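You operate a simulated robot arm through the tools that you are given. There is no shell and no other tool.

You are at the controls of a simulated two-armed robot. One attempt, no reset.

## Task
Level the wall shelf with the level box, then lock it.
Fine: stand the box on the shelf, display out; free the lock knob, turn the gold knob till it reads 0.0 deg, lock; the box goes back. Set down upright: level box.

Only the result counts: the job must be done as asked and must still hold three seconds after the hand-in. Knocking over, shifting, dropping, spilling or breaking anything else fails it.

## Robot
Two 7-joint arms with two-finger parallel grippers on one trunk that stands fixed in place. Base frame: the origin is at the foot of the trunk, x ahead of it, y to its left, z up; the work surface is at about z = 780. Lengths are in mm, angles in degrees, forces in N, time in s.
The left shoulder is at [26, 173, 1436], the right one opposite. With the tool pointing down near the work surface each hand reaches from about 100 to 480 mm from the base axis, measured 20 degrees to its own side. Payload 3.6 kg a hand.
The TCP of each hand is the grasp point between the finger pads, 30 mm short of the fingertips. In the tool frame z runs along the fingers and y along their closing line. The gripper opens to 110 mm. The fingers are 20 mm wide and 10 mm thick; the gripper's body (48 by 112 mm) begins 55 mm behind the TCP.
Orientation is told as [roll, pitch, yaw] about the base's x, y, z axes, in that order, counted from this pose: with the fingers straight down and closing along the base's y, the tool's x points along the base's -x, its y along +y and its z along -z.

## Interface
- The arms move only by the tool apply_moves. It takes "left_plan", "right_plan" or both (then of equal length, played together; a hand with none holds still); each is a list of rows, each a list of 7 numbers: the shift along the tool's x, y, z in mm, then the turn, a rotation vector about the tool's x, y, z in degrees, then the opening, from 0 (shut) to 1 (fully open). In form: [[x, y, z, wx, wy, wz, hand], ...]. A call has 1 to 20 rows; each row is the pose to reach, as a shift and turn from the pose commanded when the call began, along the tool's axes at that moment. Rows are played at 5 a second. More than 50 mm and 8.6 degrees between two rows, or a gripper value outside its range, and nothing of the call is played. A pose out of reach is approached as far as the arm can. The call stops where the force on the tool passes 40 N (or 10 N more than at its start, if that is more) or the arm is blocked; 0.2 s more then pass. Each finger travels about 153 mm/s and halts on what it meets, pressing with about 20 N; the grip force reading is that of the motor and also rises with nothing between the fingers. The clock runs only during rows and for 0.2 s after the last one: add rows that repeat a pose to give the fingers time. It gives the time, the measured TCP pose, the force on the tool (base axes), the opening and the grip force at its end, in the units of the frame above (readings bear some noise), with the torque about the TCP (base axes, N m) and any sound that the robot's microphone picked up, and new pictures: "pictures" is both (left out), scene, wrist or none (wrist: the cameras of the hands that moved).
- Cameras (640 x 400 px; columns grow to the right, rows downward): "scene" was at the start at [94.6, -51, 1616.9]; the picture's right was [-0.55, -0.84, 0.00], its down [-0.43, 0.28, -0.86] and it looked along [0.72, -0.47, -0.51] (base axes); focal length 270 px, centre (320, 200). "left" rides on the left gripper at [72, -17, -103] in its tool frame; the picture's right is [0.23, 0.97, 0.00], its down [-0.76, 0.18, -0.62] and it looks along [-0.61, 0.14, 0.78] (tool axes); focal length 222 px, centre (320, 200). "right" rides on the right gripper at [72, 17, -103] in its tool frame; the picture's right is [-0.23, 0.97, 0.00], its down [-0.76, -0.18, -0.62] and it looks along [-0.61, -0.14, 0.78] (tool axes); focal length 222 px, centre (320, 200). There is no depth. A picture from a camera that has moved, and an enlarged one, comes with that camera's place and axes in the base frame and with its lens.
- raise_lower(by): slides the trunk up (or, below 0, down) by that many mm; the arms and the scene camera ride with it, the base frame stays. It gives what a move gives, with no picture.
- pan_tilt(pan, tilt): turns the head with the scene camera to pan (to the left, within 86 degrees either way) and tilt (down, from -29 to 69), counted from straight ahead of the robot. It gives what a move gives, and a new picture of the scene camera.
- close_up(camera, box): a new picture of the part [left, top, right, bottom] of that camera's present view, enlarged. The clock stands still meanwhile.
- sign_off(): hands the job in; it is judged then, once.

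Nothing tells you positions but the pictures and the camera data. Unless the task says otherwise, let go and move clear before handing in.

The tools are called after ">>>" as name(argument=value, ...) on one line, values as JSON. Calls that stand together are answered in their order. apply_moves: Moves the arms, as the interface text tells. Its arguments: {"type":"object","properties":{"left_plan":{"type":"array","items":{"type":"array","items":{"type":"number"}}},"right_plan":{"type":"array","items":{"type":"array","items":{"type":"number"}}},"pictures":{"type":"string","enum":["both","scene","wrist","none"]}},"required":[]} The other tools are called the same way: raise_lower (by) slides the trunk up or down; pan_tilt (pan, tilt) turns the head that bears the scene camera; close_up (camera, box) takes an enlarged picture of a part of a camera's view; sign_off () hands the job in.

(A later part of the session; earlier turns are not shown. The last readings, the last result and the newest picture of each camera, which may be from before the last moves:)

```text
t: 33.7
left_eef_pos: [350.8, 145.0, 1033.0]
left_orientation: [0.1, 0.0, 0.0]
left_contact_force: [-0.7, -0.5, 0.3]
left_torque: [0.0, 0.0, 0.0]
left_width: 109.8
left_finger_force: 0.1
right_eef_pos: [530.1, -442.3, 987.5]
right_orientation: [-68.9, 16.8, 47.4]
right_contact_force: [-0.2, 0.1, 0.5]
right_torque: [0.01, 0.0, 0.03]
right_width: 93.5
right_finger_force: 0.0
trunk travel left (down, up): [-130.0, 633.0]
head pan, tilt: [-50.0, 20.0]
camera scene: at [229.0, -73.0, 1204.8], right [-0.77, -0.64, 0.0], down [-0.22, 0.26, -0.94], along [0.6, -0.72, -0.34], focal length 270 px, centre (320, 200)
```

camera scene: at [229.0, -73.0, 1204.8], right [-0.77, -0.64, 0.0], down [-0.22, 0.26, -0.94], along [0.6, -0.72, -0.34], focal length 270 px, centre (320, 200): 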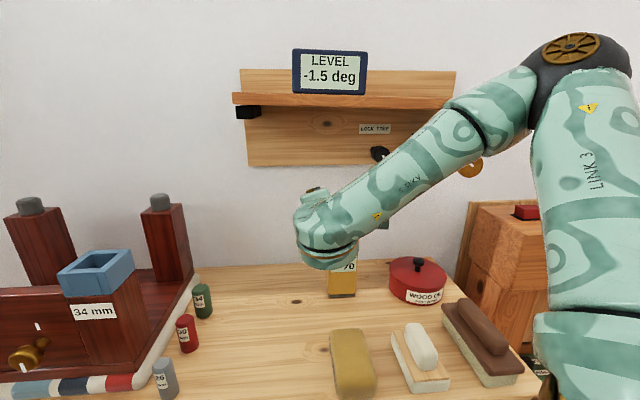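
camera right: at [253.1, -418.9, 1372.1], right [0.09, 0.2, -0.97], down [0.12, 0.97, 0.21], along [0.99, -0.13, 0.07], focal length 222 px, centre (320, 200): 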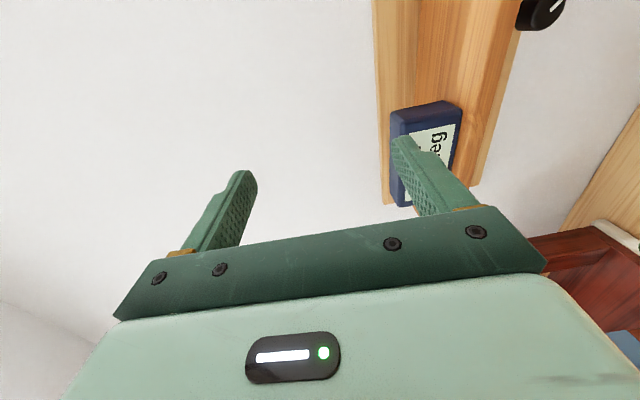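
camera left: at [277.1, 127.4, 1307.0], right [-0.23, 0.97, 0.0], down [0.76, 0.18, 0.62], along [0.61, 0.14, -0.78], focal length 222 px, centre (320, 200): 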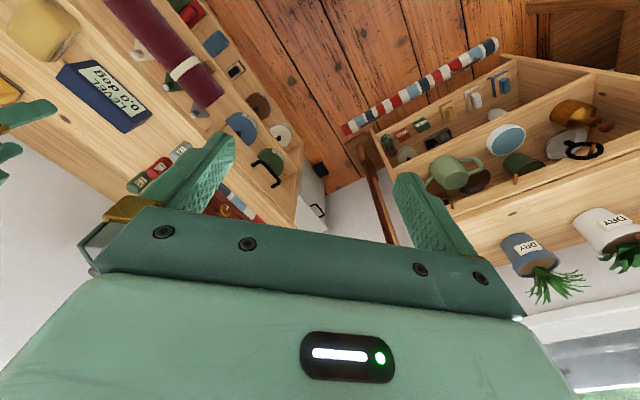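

The hand kept its pose. Now I'll pull it back from the wall while turning it to point down again.

>>> apply_moves(right_plan=[[0.7, 1.0, -14.8, -7.62, -1.48, 1.36, 0.85], [1.4, 2.0, -29.7, -15.24, -2.96, 2.71, 0.85], [2.1, 3.0, -44.5, -22.87, -4.43, 4.07, 0.85], [2.8, 4.0, -59.4, -30.5, -5.91, 5.42, 0.85], [3.6, 5.1, -74.2, -38.1, -7.39, 6.78, 0.85], [4.3, 6.1, -89.1, -45.7, -8.87, 8.13, 0.85], [5.0, 7.1, -103.9, -53.4, -10.3, 9.49, 0.85], [5.7, 8.1, -118.8, -61.0, -11.8, 10.84, 0.85], [6.4, 9.1, -133.6, -68.6, -13.3, 12.2, 0.85], [6.4, 9.1, -133.6, -68.6, -13.3, 12.2, 0.85]], pictures="scene")

```text
t: 35.9
left_eef_pos: [350.3, 143.5, 1034.1]
left_orientation: [0.0, 0.0, 0.0]
left_contact_force: [-0.1, 0.5, 0.3]
left_torque: [0.0, 0.01, -0.04]
left_width: 109.9
left_finger_force: 0.0
right_eef_pos: [440.4, -350.6, 1028.5]
right_orientation: [0.0, 0.0, 45.1]
right_contact_force: [0.5, 0.1, -0.1]
right_torque: [-0.04, -0.04, -0.02]
right_width: 93.6
right_finger_force: 0.1
trunk travel left (down, up): [-130.0, 633.0]
head pan, tilt: [-50.0, 20.0]
camera scene: at [229.0, -73.0, 1204.8], right [-0.77, -0.64, 0.0], down [-0.22, 0.26, -0.94], along [0.6, -0.72, -0.34], focal length 270 px, centre (320, 200)
```

scene: 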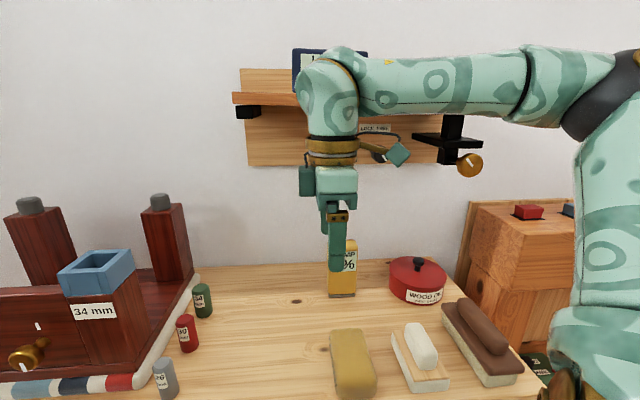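

The hand is back to pointing down at a safe place. I'll raise the trunk to its starting height, which puts the shoulder back and gives the arm room for the level approach.

>>> raise_lower(by=420)

>>> apply_moves(right_plan=[[17, -5, 25, 0, 0, 0, 0.85], [34, -10, 50, 0, 0, 0, 0.85], [51, -15, 75, 0, 0, 0, 0.85], [68, -20, 100, 0, 0, 0, 0.85], [85, -25, 125, 0, 0, 0, 0.85], [102, -30, 150, 0, 0, 0, 0.85], [120, -35, 175, 0, 0, 0, 0.85], [137, -40, 200, 0, 0, 0, 0.85], [137, -40, 200, 0, 0, 0, 0.85]], pictures="scene")

```text
refused: 420 is not a number from -400 to 400
```

```text
t: 37.7
left_eef_pos: [349.8, 146.1, 1033.8]
left_orientation: [-0.2, 0.0, 0.0]
left_contact_force: [0.0, -0.2, -0.9]
left_torque: [0.01, -0.01, -0.02]
left_width: 109.9
left_finger_force: 0.0
right_eef_pos: [377.0, -467.9, 843.6]
right_orientation: [-0.4, -0.6, 44.7]
right_contact_force: [0.8, 4.3, 21.0]
right_torque: [0.71, 0.94, -0.26]
right_width: 94.6
right_finger_force: 1.7
trunk travel left (down, up): [-130.0, 633.0]
head pan, tilt: [-50.0, 20.0]
stopped in row 8 (right hand): the force on the tool passed its limit at 70 N (the readings are from after the stop); the commanded pose is now the measured one
camera scene: at [228.1, -72.1, 1205.3], right [-0.77, -0.64, 0.0], down [-0.22, 0.26, -0.94], along [0.6, -0.72, -0.34], focal length 270 px, centre (320, 200)
```

scene: 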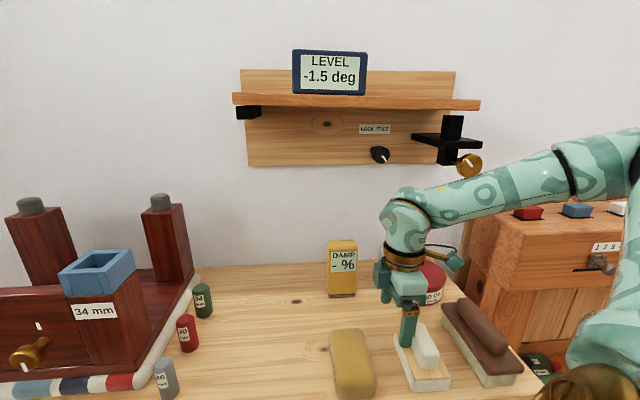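

I made a mistake: the trunk raise was refused, yet my follow-up move still ran, and the hand pressed down on the sanding block on the table. I'll lift straight up and check whether anything shifted.

>>> apply_moves(right_plan=[[0, 0, -10, 0, 0, 0, 0.85], [0, 0, -50, 0, 0, 0, 0.85], [0, 0, -100, 0, 0, 0, 0.85], [0, 0, -150, 0, 0, 0, 0.85], [0, 0, -150, 0, 0, 0, 0.85]], pictures="scene")

>>> close_up(camera="scene", box=[310, 220, 550, 400])

```text
t: 38.9
left_eef_pos: [351.2, 144.3, 1032.2]
left_orientation: [0.0, 0.1, 0.0]
left_contact_force: [-0.3, 0.1, 0.4]
left_torque: [0.0, -0.01, 0.0]
left_width: 110.1
left_finger_force: 0.1
right_eef_pos: [374.5, -470.6, 991.7]
right_orientation: [-0.3, -0.4, 44.8]
right_contact_force: [-0.2, -0.2, 0.1]
right_torque: [-0.02, -0.02, -0.03]
right_width: 93.4
right_finger_force: 0.1
trunk travel left (down, up): [-130.0, 633.0]
head pan, tilt: [-50.0, 20.0]
camera scene: at [229.2, -73.4, 1204.6], right [-0.77, -0.64, 0.0], down [-0.22, 0.26, -0.94], along [0.6, -0.72, -0.34], focal length 270 px, centre (320, 200)
```

scene: 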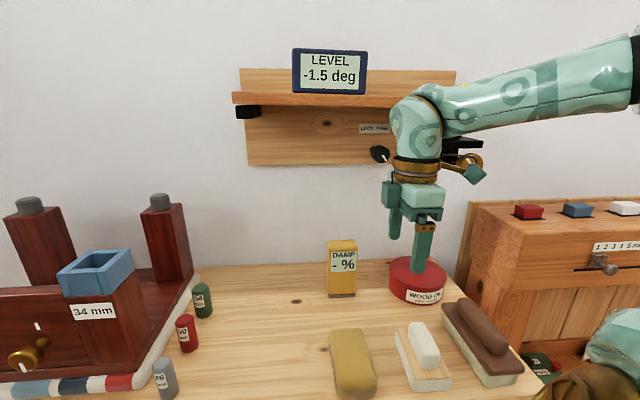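

```text
2.22 times, centred on (430, 310) of scene
camera zoom: at [229.2, -73.4, 1204.6], right [-0.77, -0.64, 0.0], down [-0.22, 0.26, -0.94], along [0.6, -0.72, -0.34], focal length 600 px, centre (76, -44)
```

zoom: 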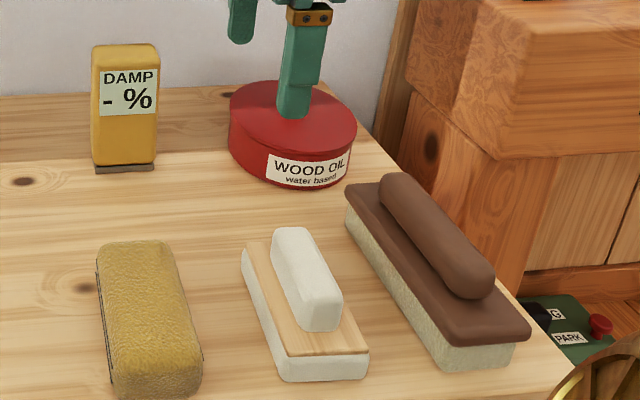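

Nothing tipped, and every object on the table sits where it was in the picture. I'll move the hand back a bit, then raise the trunk by 400, one step at a time from here.

>>> apply_moves(right_plan=[[0, 15, 0, 0, 0, 0, 0.85], [0, 30, 0, 0, 0, 0, 0.85], [0, 30, 0, 0, 0, 0, 0.85]], pictures="none")

>>> raise_lower(by=400)

>>> pan_tilt(pan=-45, tilt=35)

```text
t: 39.7
left_eef_pos: [350.9, 143.9, 1032.9]
left_orientation: [0.0, 0.1, 0.1]
left_contact_force: [-0.2, 1.0, -0.6]
left_torque: [-0.01, 0.01, 0.01]
left_width: 110.1
left_finger_force: 0.2
right_eef_pos: [355.1, -447.4, 991.1]
right_orientation: [-0.4, -0.5, 44.7]
right_contact_force: [0.2, 0.3, 0.1]
right_torque: [0.01, 0.02, 0.01]
right_width: 93.6
right_finger_force: 0.0
trunk travel left (down, up): [-130.0, 633.0]
head pan, tilt: [-50.0, 20.0]
```

```text
t: 43.5
left_eef_pos: [350.6, 143.8, 1433.3]
left_orientation: [0.1, 0.0, 0.1]
left_contact_force: [-0.4, 0.3, 0.4]
left_torque: [-0.01, 0.05, -0.02]
left_width: 110.0
left_finger_force: 0.1
right_eef_pos: [355.6, -448.5, 1391.1]
right_orientation: [-0.3, -0.5, 44.7]
right_contact_force: [0.7, 0.5, 0.4]
right_torque: [0.03, 0.0, -0.02]
right_width: 93.3
right_finger_force: 0.0
trunk travel left (down, up): [-530.0, 233.0]
head pan, tilt: [-50.0, 20.0]
```

```text
t: 44.3
left_eef_pos: [350.4, 143.9, 1433.4]
left_orientation: [0.0, 0.0, 0.0]
left_contact_force: [-0.2, -0.2, 0.5]
left_torque: [0.0, 0.02, 0.0]
left_width: 109.9
left_finger_force: 0.1
right_eef_pos: [354.2, -448.5, 1391.0]
right_orientation: [-0.4, -0.5, 44.8]
right_contact_force: [0.0, 0.1, 0.5]
right_torque: [0.02, 0.03, 0.01]
right_width: 93.2
right_finger_force: 0.1
trunk travel left (down, up): [-530.0, 233.0]
head pan, tilt: [-45.0, 35.0]
camera scene: at [83.3, -64.1, 1590.5], right [-0.71, -0.71, 0.0], down [-0.41, 0.41, -0.82], along [0.58, -0.58, -0.57], focal length 270 px, centre (320, 200)
```

scene: 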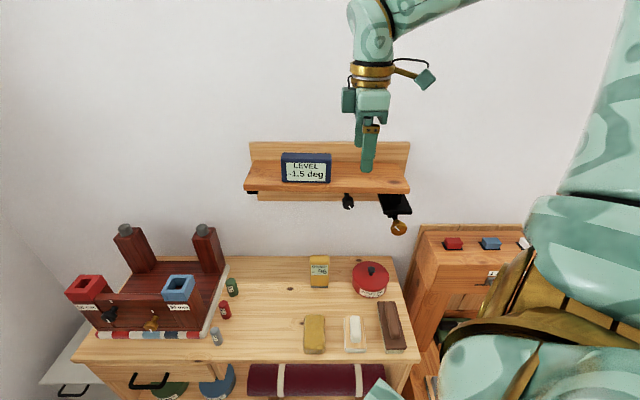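

The arm has room now. I'll swing the hand to point at the wall while lowering it to the lock knob's height, stopping about 170 mm short of the knob.

>>> apply_moves(right_plan=[[0, -3, 26, 8.2, 0, 0, 0.85], [1, -6, 52, 16.4, 0, 0, 0.85], [2, -9, 78, 24.6, 0, 0, 0.85], [3, -12, 104, 32.8, 0, 0, 0.85], [3, -15, 130, 41, 0, 0, 0.85], [4, -18, 156, 49.2, 0, 0, 0.85], [5, -20, 182, 57.4, 0, 0, 0.85], [5, -23, 208, 65.6, 0, 0, 0.85], [6, -26, 234, 73.8, 0, 0, 0.85], [7, -29, 260, 82, 0, 0, 0.85], [7, -32, 288, 90, 0, 0, 0.85], [7, -32, 288, 90, 0, 0, 0.85]], pictures="both")

```text
t: 46.9
left_eef_pos: [348.0, 147.0, 1433.9]
left_orientation: [0.0, 0.0, 0.1]
left_contact_force: [-0.2, 0.1, 0.4]
left_torque: [0.03, -0.05, 0.0]
left_width: 110.0
left_finger_force: 0.0
right_eef_pos: [341.2, -474.5, 1519.3]
right_orientation: [-83.2, 0.6, 44.9]
right_contact_force: [-0.3, -0.8, -1.4]
right_torque: [0.0, -0.02, 0.01]
right_width: 93.4
right_finger_force: 0.0
right hand out of reach, approached as far as the arm can: row 4, 6, 7, 8, 9, 10, 11, 12
trunk travel left (down, up): [-530.0, 233.0]
head pan, tilt: [-45.0, 35.0]
camera scene: at [81.6, -62.6, 1590.5], right [-0.71, -0.71, 0.0], down [-0.4, 0.4, -0.82], along [0.58, -0.58, -0.57], focal length 270 px, centre (320, 200)
camera right: at [215.3, -451.1, 1515.0], right [0.07, 0.24, -0.97], down [0.12, 0.96, 0.24], along [0.99, -0.13, 0.04], focal length 222 px, centre (320, 200)
```

scene: 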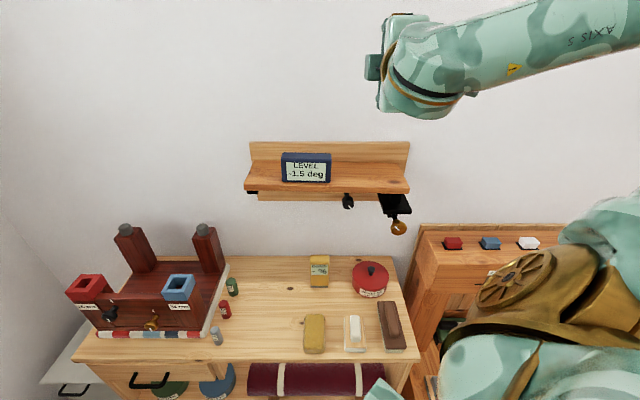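
right: 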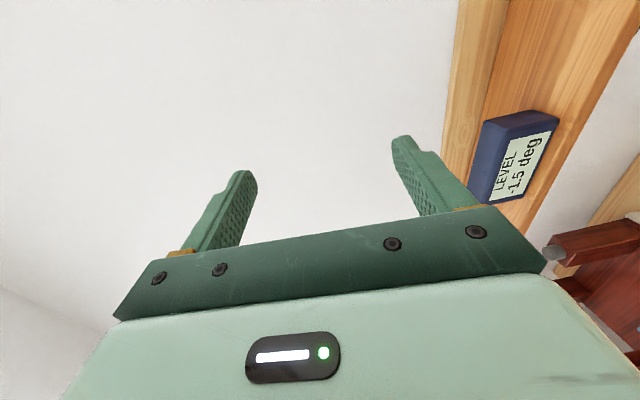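

The wrist passes too close to the shoulder when I tilt at this height. I'll turn the hand back down here, then descend first and tilt only when it's well below the shoulder.

>>> apply_moves(right_plan=[[-2, 0, 0, -8.3, 0, 0, 0.85], [-4, 0, 0, -16.6, 0, 0, 0.85], [-6, 0, 0, -24.9, 0, 0, 0.85], [-8, 0, 0, -33.2, 0, 0, 0.85], [-10, 0, 0, -41.5, 0, 0, 0.85], [-12, 0, 0, -49.8, 0, 0, 0.85], [-14, 0, 0, -58.1, 0, 0, 0.85], [-16, 0, 0, -66.4, 0, 0, 0.85], [-18, 0, 0, -74.7, 0, 0, 0.85], [-20, 0, 0, -83.0, 0, 0, 0.85], [-20, 0, 0, -83.0, 0, 0, 0.85]], pictures="scene")

```text
t: 49.3
left_eef_pos: [349.3, 144.6, 1433.2]
left_orientation: [0.0, 0.0, 0.0]
left_contact_force: [0.0, 0.8, 0.4]
left_torque: [0.01, 0.0, -0.02]
left_width: 109.9
left_finger_force: 0.1
right_eef_pos: [354.7, -458.6, 1513.6]
right_orientation: [0.2, 0.6, 44.9]
right_contact_force: [-0.4, -1.0, -0.3]
right_torque: [0.05, 0.01, 0.0]
right_width: 93.5
right_finger_force: 0.1
trunk travel left (down, up): [-530.0, 233.0]
head pan, tilt: [-45.0, 35.0]
camera scene: at [82.7, -64.1, 1590.4], right [-0.71, -0.71, 0.0], down [-0.41, 0.41, -0.82], along [0.58, -0.58, -0.57], focal length 270 px, centre (320, 200)
```

scene: 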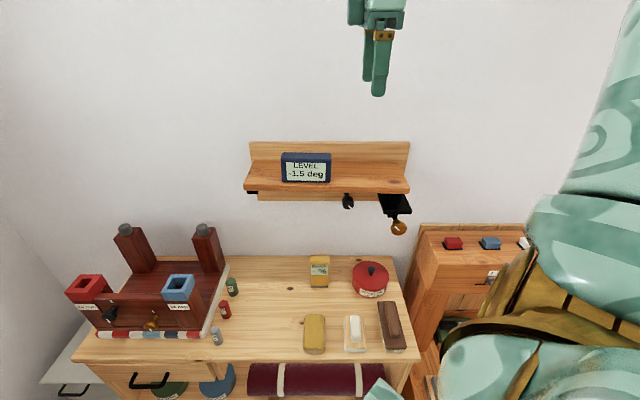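

The hand is pointing down again at [355, -459, 1514]. I'll raise the trunk 70 mm for more room, then descend in front of the shelf to below the knobs.

>>> raise_lower(by=70)

```text
t: 50.4
left_eef_pos: [350.4, 144.7, 1502.8]
left_orientation: [0.0, 0.2, 0.1]
left_contact_force: [0.1, -0.6, -0.1]
left_torque: [-0.01, -0.02, -0.01]
left_width: 110.0
left_finger_force: 0.1
right_eef_pos: [355.4, -457.4, 1583.5]
right_orientation: [0.1, 0.6, 44.9]
right_contact_force: [-0.3, -0.3, -1.1]
right_torque: [0.01, 0.0, 0.01]
right_width: 93.3
right_finger_force: 0.0
trunk travel left (down, up): [-600.0, 163.0]
head pan, tilt: [-45.0, 35.0]
```

>>> apply_moves(right_plan=[[0, 5, 45, 0, 0, 0, 0.85], [0, 10, 90, 0, 0, 0, 0.85], [0, 10, 135, 0, 0, 0, 0.85], [0, 10, 180, 0, 0, 0, 0.85], [0, 10, 225, 0, 0, 0, 0.85], [0, 10, 270, 0, 0, 0, 0.85], [0, 10, 315, 0, 0, 0, 0.85], [0, 10, 360, 0, 0, 0, 0.85], [0, 10, 405, 0, 0, 0, 0.85], [0, 10, 450, 0, 0, 0, 0.85], [0, 10, 495, 0, 0, 0, 0.85], [0, 10, 535, 0, 0, 0, 0.85], [0, 10, 570, 0, 0, 0, 0.85], [0, 10, 570, 0, 0, 0, 0.85]], pictures="scene")

```text
t: 53.4
left_eef_pos: [350.9, 144.2, 1503.8]
left_orientation: [0.0, -0.1, 0.1]
left_contact_force: [-0.9, 0.2, -0.8]
left_torque: [0.0, 0.0, 0.01]
left_width: 109.9
left_finger_force: 0.1
right_eef_pos: [345.1, -455.1, 1089.4]
right_orientation: [0.1, 0.6, 44.9]
right_contact_force: [-0.6, -0.4, -0.2]
right_torque: [0.01, -0.02, -0.01]
right_width: 93.8
right_finger_force: 0.0
right hand out of reach, approached as far as the arm can: row 12, 13, 14
trunk travel left (down, up): [-600.0, 163.0]
head pan, tilt: [-45.0, 35.0]
camera scene: at [78.0, -64.3, 1660.6], right [-0.71, -0.71, 0.0], down [-0.41, 0.41, -0.82], along [0.58, -0.58, -0.57], focal length 270 px, centre (320, 200)
```

scene: 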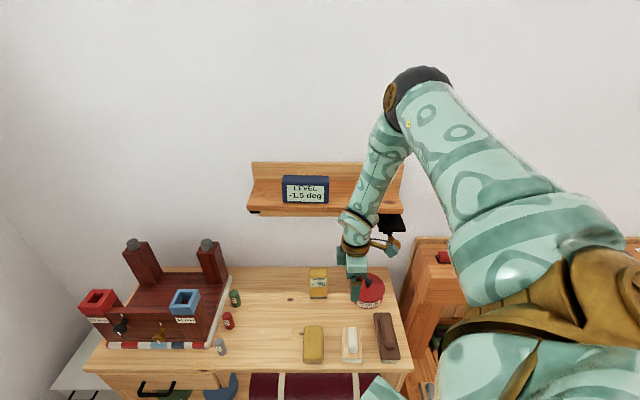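

Straight down stalls at z≈1089 with this wrist roll. I'll go up a little and roll the hand 90° so the camera faces the robot, which is a more natural way to pitch the hand up towards the wall.

>>> apply_moves(right_plan=[[0, 0, -30, 0, 0, 8.2, 0.85], [0, 0, -60, 0, 0, 16.4, 0.85], [0, 0, -90, 0, 0, 24.6, 0.85], [0, 0, -110, 0, 0, 32.8, 0.85], [0, 0, -110, 0, 0, 41, 0.85], [0, 0, -110, 0, 0, 49.2, 0.85], [0, 0, -110, 0, 0, 57.4, 0.85], [0, 0, -110, 0, 0, 65.6, 0.85], [0, 0, -110, 0, 0, 73.8, 0.85], [0, 0, -110, 0, 0, 82, 0.85], [0, 0, -110, 0, 0, 90, 0.85], [0, 0, -110, 0, 0, 90, 0.85]], pictures="scene")

```text
t: 56.0
left_eef_pos: [349.8, 143.7, 1502.9]
left_orientation: [0.0, 0.0, 0.1]
left_contact_force: [-0.2, 0.2, 0.5]
left_torque: [0.01, -0.02, 0.01]
left_width: 110.3
left_finger_force: 0.0
right_eef_pos: [313.7, -508.0, 1171.1]
right_orientation: [-0.2, 0.0, -45.1]
right_contact_force: [0.9, 1.1, -0.2]
right_torque: [0.0, 0.01, -0.01]
right_width: 93.4
right_finger_force: 0.0
right hand out of reach, approached as far as the arm can: row 7, 8, 9, 10, 11, 12
trunk travel left (down, up): [-600.0, 163.0]
head pan, tilt: [-45.0, 35.0]
camera scene: at [77.7, -63.9, 1660.7], right [-0.71, -0.71, 0.0], down [-0.41, 0.41, -0.82], along [0.58, -0.58, -0.57], focal length 270 px, centre (320, 200)
```

scene: 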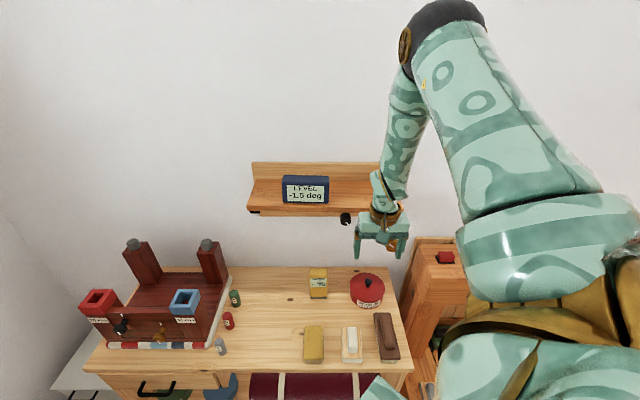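

It reached a joint limit, so I'll undo that roll. The two earlier failures match the wrist coming too close to the shoulder, so I'll use a lower trunk and a path that stays farther out.

>>> apply_moves(right_plan=[[1, 8, -20, 0, 0, -8.2, 0.85], [2, 16, -40, 0, 0, -16.4, 0.85], [3, 24, -60, 0, 0, -24.6, 0.85], [4, 32, -80, 0, 0, -32.8, 0.85], [5, 40, -100, 0, 0, -41, 0.85], [6, 48, -120, 0, 0, -49.2, 0.85], [7, 56, -130, 0, 0, -57.4, 0.85], [8, 62, -130, 0, 0, -65.6, 0.85], [8, 62, -130, 0, 0, -73.8, 0.85], [8, 62, -130, 0, 0, -82, 0.85], [8, 62, -130, 0, 0, -90, 0.85], [8, 62, -130, 0, 0, -90, 0.85]], pictures="scene")

```text
t: 58.6
left_eef_pos: [350.1, 144.7, 1503.7]
left_orientation: [0.0, 0.0, 0.1]
left_contact_force: [0.2, -0.2, 0.2]
left_torque: [0.01, 0.02, -0.01]
left_width: 110.0
left_finger_force: 0.0
right_eef_pos: [353.2, -456.9, 1299.3]
right_orientation: [0.0, 0.7, 45.0]
right_contact_force: [0.2, 1.0, -0.3]
right_torque: [0.0, 0.03, 0.0]
right_width: 93.6
right_finger_force: 0.0
right hand out of reach, approached as far as the arm can: row 1, 2
trunk travel left (down, up): [-600.0, 163.0]
head pan, tilt: [-45.0, 35.0]
camera scene: at [77.6, -64.0, 1660.7], right [-0.71, -0.71, 0.0], down [-0.41, 0.41, -0.82], along [0.58, -0.58, -0.57], focal length 270 px, centre (320, 200)
```

scene: 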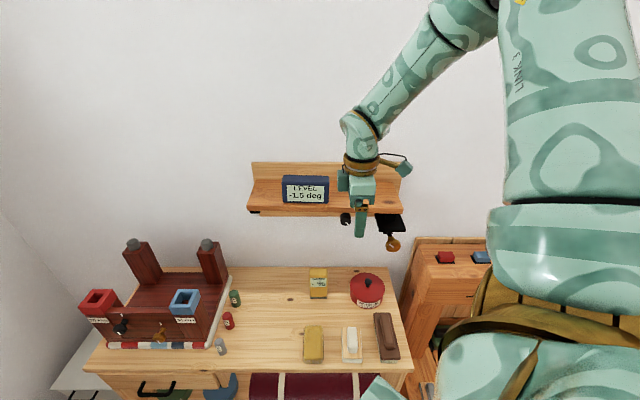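

Good, the pose is restored. Next I'll lower the trunk 150 mm.

>>> raise_lower(by=-150)

```text
t: 60.3
left_eef_pos: [348.7, 144.0, 1353.6]
left_orientation: [-0.1, 0.0, 0.2]
left_contact_force: [0.2, 0.1, 0.8]
left_torque: [-0.02, 0.01, -0.01]
left_width: 110.0
left_finger_force: 0.2
right_eef_pos: [354.1, -455.8, 1150.1]
right_orientation: [0.1, 0.6, 44.8]
right_contact_force: [0.0, 0.5, -0.3]
right_torque: [0.0, 0.0, 0.0]
right_width: 93.5
right_finger_force: 0.0
trunk travel left (down, up): [-450.0, 313.0]
head pan, tilt: [-45.0, 35.0]
```

>>> apply_moves(right_plan=[[0, 0, 40, 0, 0, 0, 0.85], [0, 0, 80, 0, 0, 0, 0.85], [0, -7, 110, 8, 0, 0, 0.85], [0, -15, 125, 16, 0, 0, 0.85], [0, -25, 135, 24, 0, 0, 0.85], [0, -37, 142, 32, 0, 0, 0.85], [0, -52, 148, 40, 0, 0, 0.85], [0, -67, 150, 48, 0, 0, 0.85], [0, -82, 150, 56, 0, 0, 0.85], [0, -95, 150, 64, 0, 0, 0.85], [0, -107, 150, 72, 0, 0, 0.85], [0, -117, 150, 80, 0, 0, 0.85], [0, -125, 150, 88, 0, 0, 0.85], [0, -125, 150, 90, 0, 0, 0.85]], pictures="both")

```text
t: 61.8
left_eef_pos: [346.3, 148.9, 1353.9]
left_orientation: [-0.1, -0.1, 0.0]
left_contact_force: [0.8, -0.3, 0.4]
left_torque: [0.0, 0.03, 0.01]
left_width: 110.1
left_finger_force: 0.2
right_eef_pos: [460.4, -571.4, 1060.5]
right_orientation: [-28.3, 0.6, 45.2]
right_contact_force: [-24.0, 22.7, 8.3]
right_torque: [-0.79, -0.85, 0.03]
right_width: 81.3
right_finger_force: 0.1
right hand out of reach, approached as far as the arm can: row 4, 5, 6, 7
trunk travel left (down, up): [-450.0, 313.0]
head pan, tilt: [-45.0, 35.0]
stopped in row 7 (right hand): the force on the tool passed its limit at 47 N (the readings are from after the stop); the commanded pose is now the measured one
camera scene: at [91.9, -59.8, 1510.4], right [-0.71, -0.71, 0.0], down [-0.4, 0.4, -0.82], along [0.58, -0.58, -0.57], focal length 270 px, centre (320, 200)
camera right: at [365.2, -577.6, 1144.0], right [-0.45, 0.76, -0.47], down [0.44, 0.64, 0.63], along [0.78, 0.08, -0.63], focal length 222 px, centre (320, 200)
```

scene: 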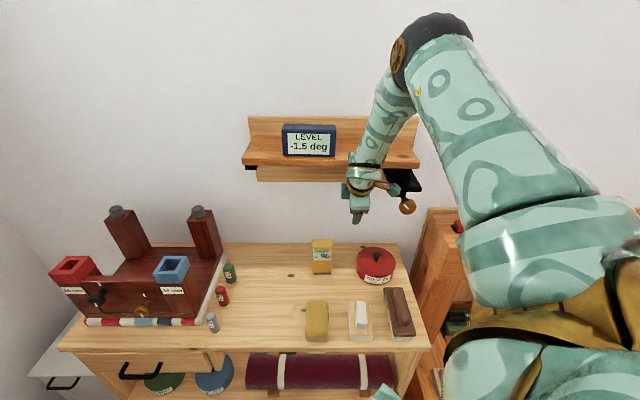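
right: 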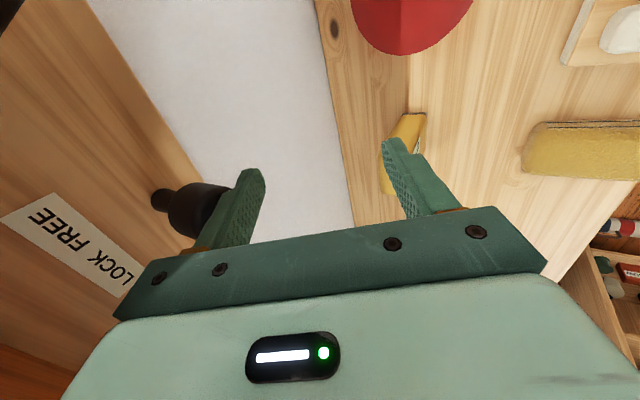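

The fingertip came up against the face of the lock knob and the move stopped. I'll back straight out without rotating at first, then level the hand and check that nothing changed.

>>> apply_moves(right_plan=[[0, 17.6, -9.5, 0, 0, 0, 0.85], [0, 44, -23.7, 0, 0, 0, 0.85], [0, 70.4, -38, 0, 0, 0, 0.85], [0, 97, -51, -7, 0, 0, 0.85], [0, 123, -66, -14, 0, 0, 0.85], [0, 140, -76, -21, 0, 0, 0.85], [0, 140, -76, -28.3, 0, 0, 0.85], [0, 140, -76, -28.3, 0, 0, 0.85]], pictures="scene")

>>> close_up(camera="scene", box=[230, 100, 440, 230])

```text
t: 62.6
left_eef_pos: [352.7, 143.2, 1353.0]
left_orientation: [0.1, 0.1, 0.1]
left_contact_force: [0.6, 1.2, -0.2]
left_torque: [-0.02, -0.03, 0.01]
left_width: 109.9
left_finger_force: 0.0
right_eef_pos: [452.3, -564.5, 1075.1]
right_orientation: [-26.8, 0.7, 45.6]
right_contact_force: [4.5, -0.3, -20.0]
right_torque: [0.7, 0.42, 0.2]
right_width: 92.0
right_finger_force: 0.0
right hand out of reach, approached as far as the arm can: row 1, 2, 3
trunk travel left (down, up): [-450.0, 313.0]
head pan, tilt: [-45.0, 35.0]
stopped in row 3 (right hand): the force on the tool passed its limit at 85 N (the readings are from after the stop); the commanded pose is now the measured one
camera scene: at [98.8, -66.2, 1509.7], right [-0.71, -0.71, 0.0], down [-0.41, 0.41, -0.82], along [0.58, -0.58, -0.58], focal length 270 px, centre (320, 200)
```

scene: 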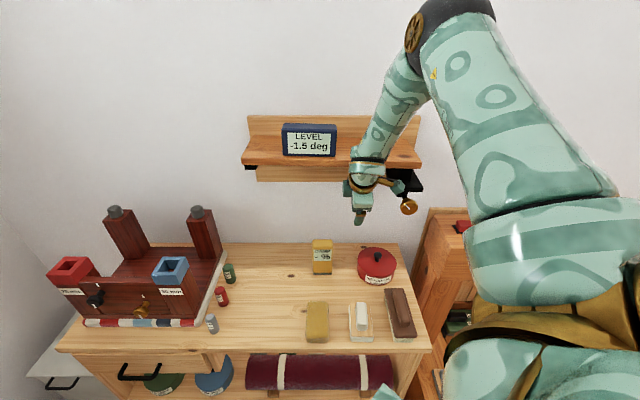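

```text
3.05 times, centred on (335, 165) of scene
camera zoom: at [98.8, -66.2, 1509.7], right [-0.71, -0.71, 0.0], down [-0.41, 0.41, -0.82], along [0.58, -0.58, -0.58], focal length 824 px, centre (274, 307)
```

zoom: 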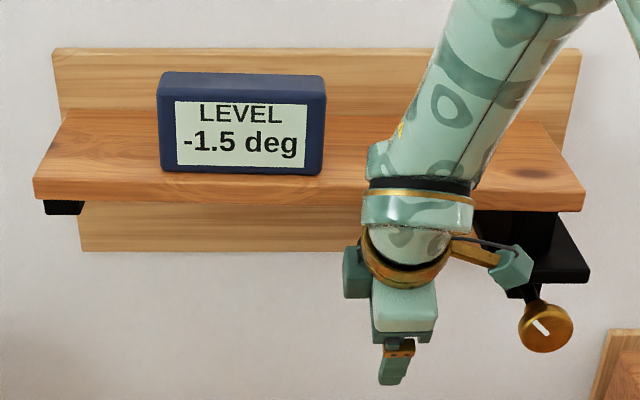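

The top of the gripper is wedged lightly under the shelf edge. The shelf still reads -1.5. I'll ease down and back in small steps, reducing the tilt as I go.

>>> apply_moves(right_plan=[[0, 5.4, 10.7, -2, 0, 0, 0.85], [0, 20.2, 6.6, -5.5, 0, 0, 0.85]], pictures="scene")

>>> close_up(camera="scene", box=[300, 110, 460, 240])

```text
t: 63.2
left_eef_pos: [350.4, 144.2, 1353.2]
left_orientation: [0.0, 0.1, 0.0]
left_contact_force: [-0.6, 0.0, 0.7]
left_torque: [0.01, -0.03, 0.02]
left_width: 109.9
left_finger_force: 0.0
right_eef_pos: [439.6, -554.4, 1063.3]
right_orientation: [-21.8, 0.6, 45.6]
right_contact_force: [0.3, -0.1, -0.1]
right_torque: [0.01, 0.01, -0.01]
right_width: 93.7
right_finger_force: 0.1
trunk travel left (down, up): [-450.0, 313.0]
head pan, tilt: [-45.0, 35.0]
camera scene: at [96.3, -64.3, 1510.0], right [-0.71, -0.71, 0.0], down [-0.41, 0.41, -0.82], along [0.58, -0.58, -0.57], focal length 270 px, centre (320, 200)
```

scene: 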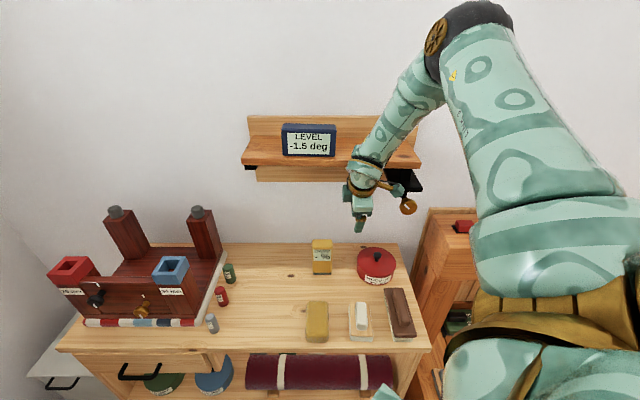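

```text
3.08 times, centred on (380, 175) of scene
camera zoom: at [96.3, -64.3, 1510.0], right [-0.71, -0.71, 0.0], down [-0.41, 0.41, -0.82], along [0.58, -0.58, -0.57], focal length 832 px, centre (135, 277)
```

zoom: 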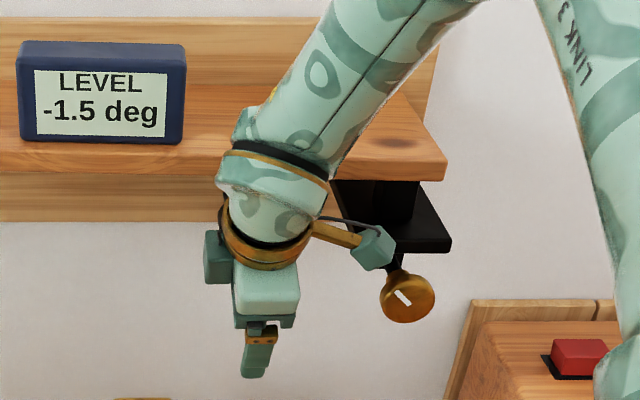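

It's free with no contact force. I'll continue straight back while levelling out the tilt.

>>> apply_moves(right_plan=[[0, 22.3, -6.1, -4, 0, 0, 0.85], [0, 44.6, -12.2, -8, 0, 0, 0.85], [0, 67, -18.4, -12, 0, 0, 0.85], [0, 89.3, -24.5, -16, 0, 0, 0.85], [0, 111.6, -30.6, -21.8, 0, 0, 0.85], [0, 116, -34, -21.8, 0, 0, 0.85]], pictures="scene")

>>> close_up(camera="scene", box=[230, 100, 440, 230])

```text
t: 64.6
left_eef_pos: [349.9, 144.0, 1353.2]
left_orientation: [0.0, 0.1, 0.0]
left_contact_force: [-1.2, 0.3, -1.1]
left_torque: [-0.01, -0.02, 0.01]
left_width: 110.0
left_finger_force: 0.1
right_eef_pos: [355.6, -468.4, 1051.6]
right_orientation: [0.1, 0.6, 45.4]
right_contact_force: [0.2, 1.1, -0.4]
right_torque: [0.02, 0.01, -0.01]
right_width: 93.5
right_finger_force: 0.0
trunk travel left (down, up): [-450.0, 313.0]
head pan, tilt: [-45.0, 35.0]
camera scene: at [96.2, -63.5, 1510.0], right [-0.71, -0.71, 0.0], down [-0.41, 0.41, -0.82], along [0.58, -0.58, -0.57], focal length 270 px, centre (320, 200)
```

scene: 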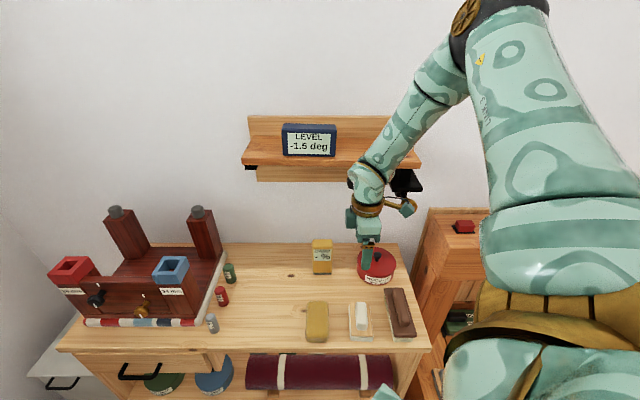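

```text
3.05 times, centred on (335, 165) of scene
camera zoom: at [96.2, -63.5, 1510.0], right [-0.71, -0.71, 0.0], down [-0.41, 0.41, -0.82], along [0.58, -0.58, -0.57], focal length 824 px, centre (274, 307)
```

zoom: 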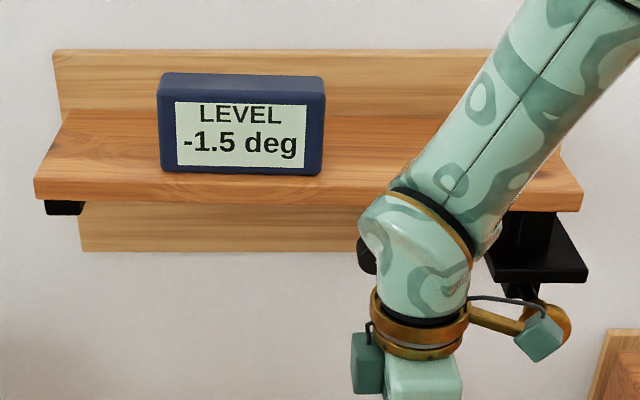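

All clear again at [356, -468, 1052]. A lower trunk gave a workable tilting path earlier, so I'll raise the hand, lower the trunk to about -400, and tilt from there in small checked steps.

>>> apply_moves(right_plan=[[0, 3, -43, 0, 0, 0, 0.85], [0, 6, -86, 0, 0, 0, 0.85], [0, 9, -129, 0, 0, 0, 0.85], [0, 12, -172, 0, 0, 0, 0.85], [0, 12, -215, 0, 0, 0, 0.85], [0, 12, -258, 0, 0, 0, 0.85], [0, 12, -300, 0, 0, 0, 0.85], [0, 12, -300, 0, 0, 0, 0.85]], pictures="none")

```text
t: 66.4
left_eef_pos: [350.0, 143.7, 1353.2]
left_orientation: [0.0, 0.1, 0.0]
left_contact_force: [0.2, -0.3, -0.9]
left_torque: [0.0, 0.01, 0.01]
left_width: 110.1
left_finger_force: 0.0
right_eef_pos: [349.3, -458.8, 1353.2]
right_orientation: [0.1, 0.6, 45.5]
right_contact_force: [-0.4, -0.1, 0.0]
right_torque: [0.0, 0.01, -0.03]
right_width: 93.8
right_finger_force: 0.1
trunk travel left (down, up): [-450.0, 313.0]
head pan, tilt: [-45.0, 35.0]
```

>>> raise_lower(by=-300)

>>> pan_tilt(pan=-50, tilt=20)

```text
t: 69.4
left_eef_pos: [348.8, 143.9, 1054.3]
left_orientation: [0.0, 0.1, 0.1]
left_contact_force: [0.2, 0.6, -0.6]
left_torque: [-0.02, 0.01, 0.02]
left_width: 110.2
left_finger_force: 0.1
right_eef_pos: [348.9, -457.1, 1051.9]
right_orientation: [0.0, 0.6, 45.4]
right_contact_force: [-1.4, 0.9, -0.2]
right_torque: [0.03, 0.0, -0.04]
right_width: 93.4
right_finger_force: 0.1
trunk travel left (down, up): [-150.0, 613.0]
head pan, tilt: [-45.0, 35.0]
```

```text
t: 70.2
left_eef_pos: [350.7, 143.9, 1053.8]
left_orientation: [0.1, 0.2, 0.0]
left_contact_force: [0.8, -1.0, -0.1]
left_torque: [0.0, -0.02, 0.0]
left_width: 109.9
left_finger_force: 0.1
right_eef_pos: [350.0, -458.7, 1051.7]
right_orientation: [0.0, 0.6, 45.5]
right_contact_force: [-0.4, -0.5, -0.2]
right_torque: [0.0, 0.0, 0.0]
right_width: 93.2
right_finger_force: 0.1
trunk travel left (down, up): [-150.0, 613.0]
head pan, tilt: [-50.0, 20.0]
camera scene: at [217.0, -73.0, 1226.0], right [-0.77, -0.64, 0.0], down [-0.22, 0.26, -0.94], along [0.6, -0.72, -0.34], focal length 270 px, centre (320, 200)
```

scene: 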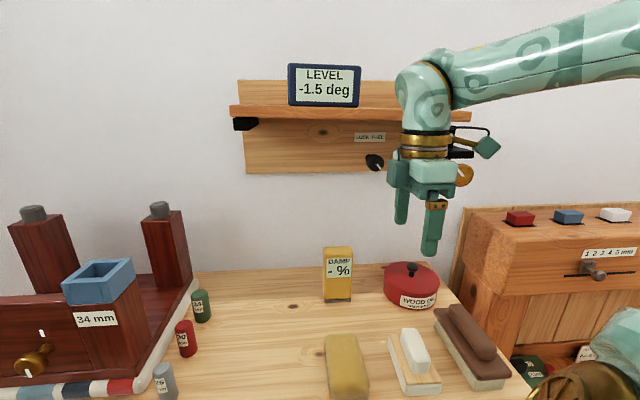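

>>> apply_moves(right_plan=[[0, -13, 17, 8, 0, 0, 0.85], [0, -28, 30, 16, 0, 0, 0.85], [0, -43, 40, 24, 0, 0, 0.85], [0, -60, 47, 32, 0, 0, 0.85], [0, -60, 47, 32, 0, 0, 0.85]], pictures="scene")

```text
t: 71.4
left_eef_pos: [350.8, 145.2, 1054.0]
left_orientation: [0.0, 0.0, 0.0]
left_contact_force: [0.5, 0.7, 0.7]
left_torque: [0.0, 0.01, -0.01]
left_width: 110.0
left_finger_force: 0.0
right_eef_pos: [390.5, -501.1, 1005.0]
right_orientation: [-32.0, 0.6, 45.5]
right_contact_force: [0.3, -0.1, 0.7]
right_torque: [-0.01, -0.02, -0.01]
right_width: 93.6
right_finger_force: 0.0
trunk travel left (down, up): [-150.0, 613.0]
head pan, tilt: [-50.0, 20.0]
camera scene: at [216.9, -73.0, 1226.1], right [-0.77, -0.64, 0.0], down [-0.22, 0.26, -0.94], along [0.6, -0.72, -0.34], focal length 270 px, centre (320, 200)
```

scene: 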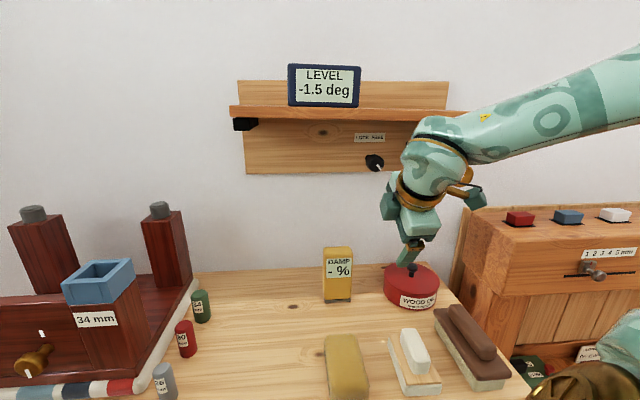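

That worked with nothing out of reach. I'll continue tilting while moving forward under the shelf line.

>>> apply_moves(right_plan=[[0, -15.3, 9.5, 8, 0, 0, 0.85], [0, -30.5, 19.1, 16, 0, 0, 0.85], [0, -45.8, 28.6, 24, 0, 0, 0.85], [0, -59.4, 37.1, 32, 0, 0, 0.85], [0, -59.4, 37.1, 32, 0, 0, 0.85]], pictures="scene")

```text
t: 72.6
left_eef_pos: [350.3, 145.5, 1053.3]
left_orientation: [0.0, 0.1, 0.0]
left_contact_force: [-0.3, -0.4, -0.2]
left_torque: [-0.02, 0.0, 0.0]
left_width: 109.8
left_finger_force: 0.0
right_eef_pos: [441.8, -550.5, 1005.1]
right_orientation: [-63.9, 0.6, 45.5]
right_contact_force: [0.1, 0.0, -0.6]
right_torque: [-0.01, 0.02, 0.02]
right_width: 93.4
right_finger_force: 0.1
trunk travel left (down, up): [-150.0, 613.0]
head pan, tilt: [-50.0, 20.0]
camera scene: at [216.8, -72.7, 1226.1], right [-0.77, -0.64, 0.0], down [-0.22, 0.26, -0.94], along [0.6, -0.72, -0.34], focal length 270 px, centre (320, 200)
```

scene: 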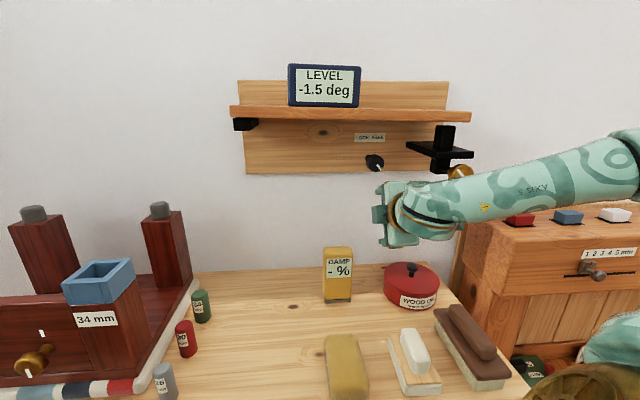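

>>> apply_moves(right_plan=[[0, -5.3, 10.8, 8, 0, 0, 0.85], [0, -9.7, 19.8, 16, 0, 0, 0.85], [0, -12.3, 25.1, 24, 0, 0, 0.85], [0, -13.2, 26.9, 26.1, 0, 0, 0.85], [0, -13.2, 26.9, 26.1, 0, 0, 0.85]], pictures="both")

>>> close_up(camera="scene", box=[330, 100, 490, 200])

```text
t: 73.5
left_eef_pos: [350.2, 145.2, 1052.3]
left_orientation: [0.1, 0.0, 0.1]
left_contact_force: [-0.1, 0.0, -1.2]
left_torque: [-0.01, 0.02, 0.04]
left_width: 110.1
left_finger_force: 0.0
right_eef_pos: [453.2, -579.4, 1133.9]
right_orientation: [-82.3, 0.8, 46.6]
right_contact_force: [-6.2, 12.9, -28.3]
right_torque: [-1.09, -1.13, -0.3]
right_width: 78.7
right_finger_force: 0.1
right hand out of reach, approached as far as the arm can: row 1, 2, 3, 4
trunk travel left (down, up): [-150.0, 613.0]
head pan, tilt: [-50.0, 20.0]
stopped in row 4 (right hand): the force on the tool passed its limit at 45 N (the readings are from after the stop); the commanded pose is now the measured one
camera scene: at [217.8, -73.7, 1225.4], right [-0.77, -0.64, 0.0], down [-0.22, 0.26, -0.94], along [0.6, -0.72, -0.34], focal length 270 px, centre (320, 200)
camera right: at [326.3, -560.4, 1130.6], right [0.05, 0.25, -0.97], down [0.09, 0.96, 0.25], along [0.99, -0.1, 0.03], focal length 222 px, centre (320, 200)
```

scene: 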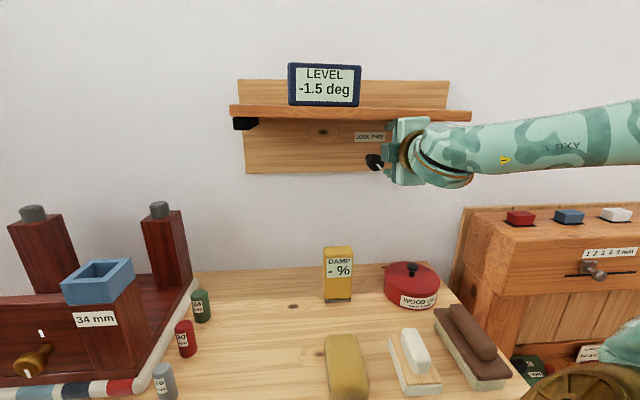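
right: 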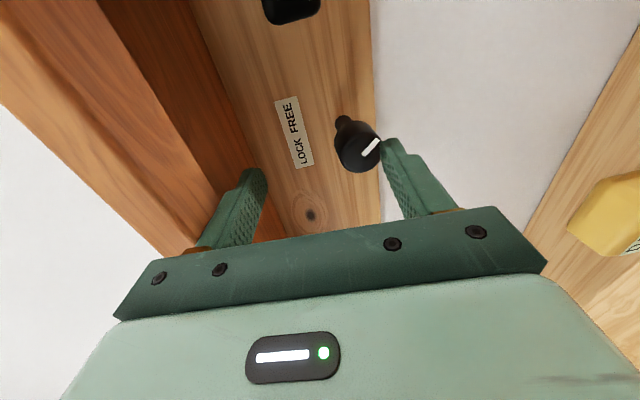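

```text
4.00 times, centred on (410, 150) of scene
camera zoom: at [217.8, -73.7, 1225.4], right [-0.77, -0.64, 0.0], down [-0.22, 0.26, -0.94], along [0.6, -0.72, -0.34], focal length 1081 px, centre (-40, 400)
```

zoom: 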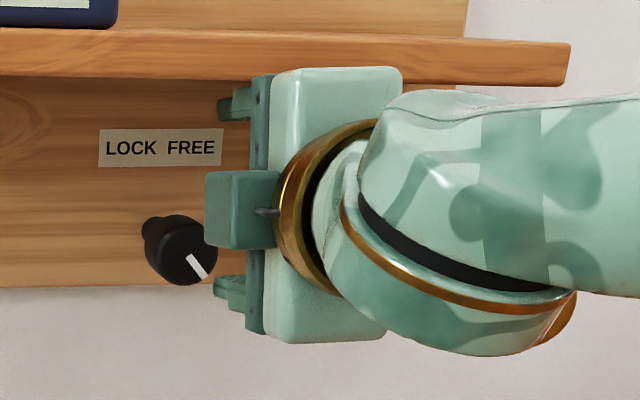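

The hand is now nearly level, with the upper finger touching the shelf's underside. I'll move down away from the shelf and line up in front of the lock knob.

>>> apply_moves(right_plan=[[-5, 14.9, 2, 0, 0, 0, 0.85], [-12, 29.7, 4, 2, 0, 0, 0.85], [-12, 29.7, 4, 2, 0, 0, 0.85]], pictures="both")

```text
t: 74.1
left_eef_pos: [352.5, 141.6, 1054.3]
left_orientation: [0.2, 0.1, 0.0]
left_contact_force: [0.0, 0.5, 0.1]
left_torque: [0.03, 0.0, 0.01]
left_width: 110.1
left_finger_force: 0.0
right_eef_pos: [453.1, -579.5, 1133.1]
right_orientation: [-82.2, 0.2, 46.0]
right_contact_force: [-8.8, -3.3, -30.3]
right_torque: [-0.21, -1.37, 0.18]
right_width: 77.7
right_finger_force: 0.0
right hand out of reach, approached as far as the arm can: row 1, 2, 3
trunk travel left (down, up): [-150.0, 613.0]
head pan, tilt: [-50.0, 20.0]
stopped in row 3 (right hand): the force on the tool passed its limit at 44 N (the readings are from after the stop); the commanded pose is now the measured one
camera scene: at [218.0, -76.7, 1225.5], right [-0.77, -0.64, 0.0], down [-0.22, 0.27, -0.94], along [0.6, -0.72, -0.34], focal length 270 px, centre (320, 200)
camera right: at [326.9, -559.0, 1130.5], right [0.06, 0.25, -0.97], down [0.1, 0.96, 0.26], along [0.99, -0.12, 0.03], focal length 222 px, centre (320, 200)
```

scene: 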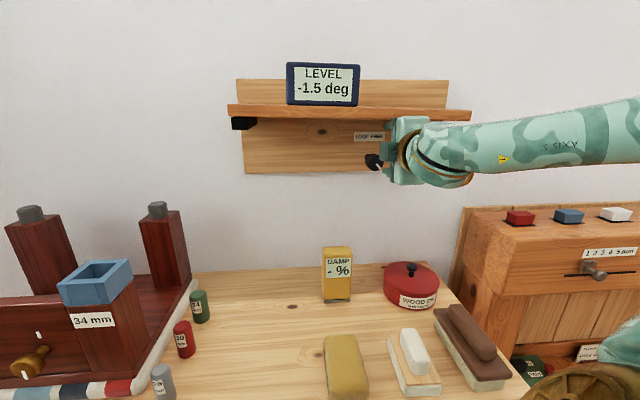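
right: 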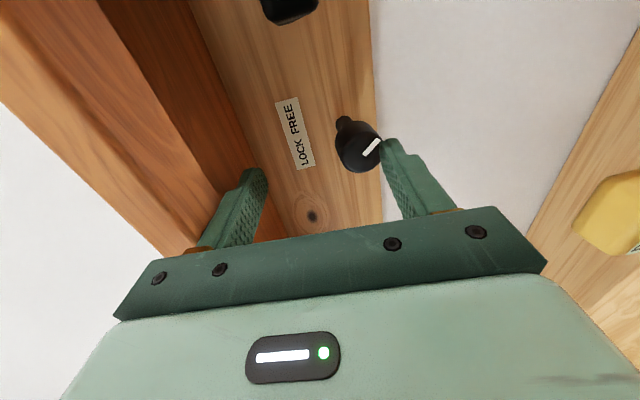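

Level pointing needs the hand about 140 mm or more above the shoulder, so the trunk has to go lower still, to about -520. First I'll back down off the shelf underside along the feasible line.

>>> apply_moves(right_plan=[[-2.4, 20, -2, -6, 0, 0, 0.85], [-4.8, 50, -4.2, -10, 0, 0, 0.85], [-7.2, 78, -6.3, -13, 0, 0, 0.85], [-9.6, 104.5, -8.4, -16, 0, 0, 0.85], [-12, 130.7, -10.3, -18.5, 0, 0, 0.85], [-12, 130.7, -10.3, -18.5, 0, 0, 0.85]], pictures="scene")

```text
t: 75.5
left_eef_pos: [349.4, 144.1, 1053.8]
left_orientation: [-0.1, 0.1, 0.1]
left_contact_force: [-0.1, 0.1, -0.1]
left_torque: [0.02, -0.03, 0.01]
left_width: 110.0
left_finger_force: 0.0
right_eef_pos: [440.7, -549.6, 1013.2]
right_orientation: [-64.6, 0.6, 46.2]
right_contact_force: [0.0, -0.1, 0.4]
right_torque: [-0.02, 0.02, 0.03]
right_width: 93.4
right_finger_force: 0.1
trunk travel left (down, up): [-150.0, 613.0]
head pan, tilt: [-50.0, 20.0]
camera scene: at [216.9, -73.1, 1226.1], right [-0.77, -0.64, 0.0], down [-0.22, 0.26, -0.94], along [0.6, -0.72, -0.34], focal length 270 px, centre (320, 200)
```

scene: 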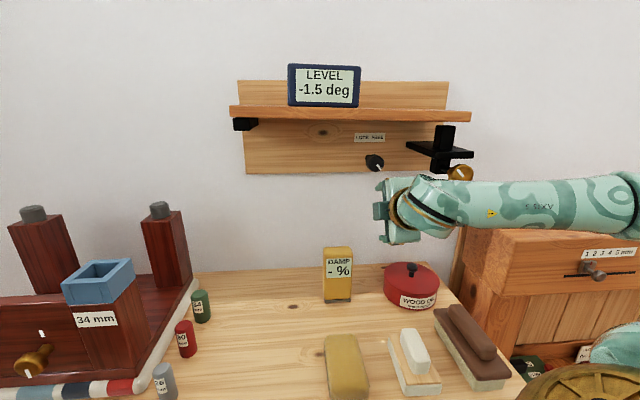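

Free and clear at z≈1013. I'll raise the hand 45 mm, lower the trunk 60 and repeat, keeping the hand between the table and the shelf.

>>> apply_moves(right_plan=[[0, -20, -12, 0, 0, 0, 0.85], [0, -38, -26, 0, 0, 0, 0.85], [0, -38, -26, 0, 0, 0, 0.85]], pictures="none")

>>> raise_lower(by=-60)

```text
t: 76.3
left_eef_pos: [350.3, 143.2, 1052.4]
left_orientation: [0.0, 0.1, -0.1]
left_contact_force: [0.7, -0.1, 0.8]
left_torque: [0.0, -0.01, 0.0]
left_width: 109.9
left_finger_force: 0.1
right_eef_pos: [436.8, -544.0, 1058.1]
right_orientation: [-64.6, 0.5, 46.2]
right_contact_force: [-0.2, 0.3, 0.2]
right_torque: [0.01, -0.02, 0.0]
right_width: 93.5
right_finger_force: 0.2
trunk travel left (down, up): [-150.0, 613.0]
head pan, tilt: [-50.0, 20.0]
```

```text
t: 77.3
left_eef_pos: [349.7, 144.4, 992.6]
left_orientation: [0.0, 0.0, 0.0]
left_contact_force: [0.5, 0.2, 0.5]
left_torque: [-0.01, 0.0, 0.0]
left_width: 109.9
left_finger_force: 0.0
right_eef_pos: [436.9, -543.6, 998.8]
right_orientation: [-64.8, 0.6, 46.2]
right_contact_force: [-0.2, -0.6, 0.1]
right_torque: [-0.01, 0.01, 0.01]
right_width: 93.6
right_finger_force: 0.0
trunk travel left (down, up): [-90.0, 673.0]
head pan, tilt: [-50.0, 20.0]
```

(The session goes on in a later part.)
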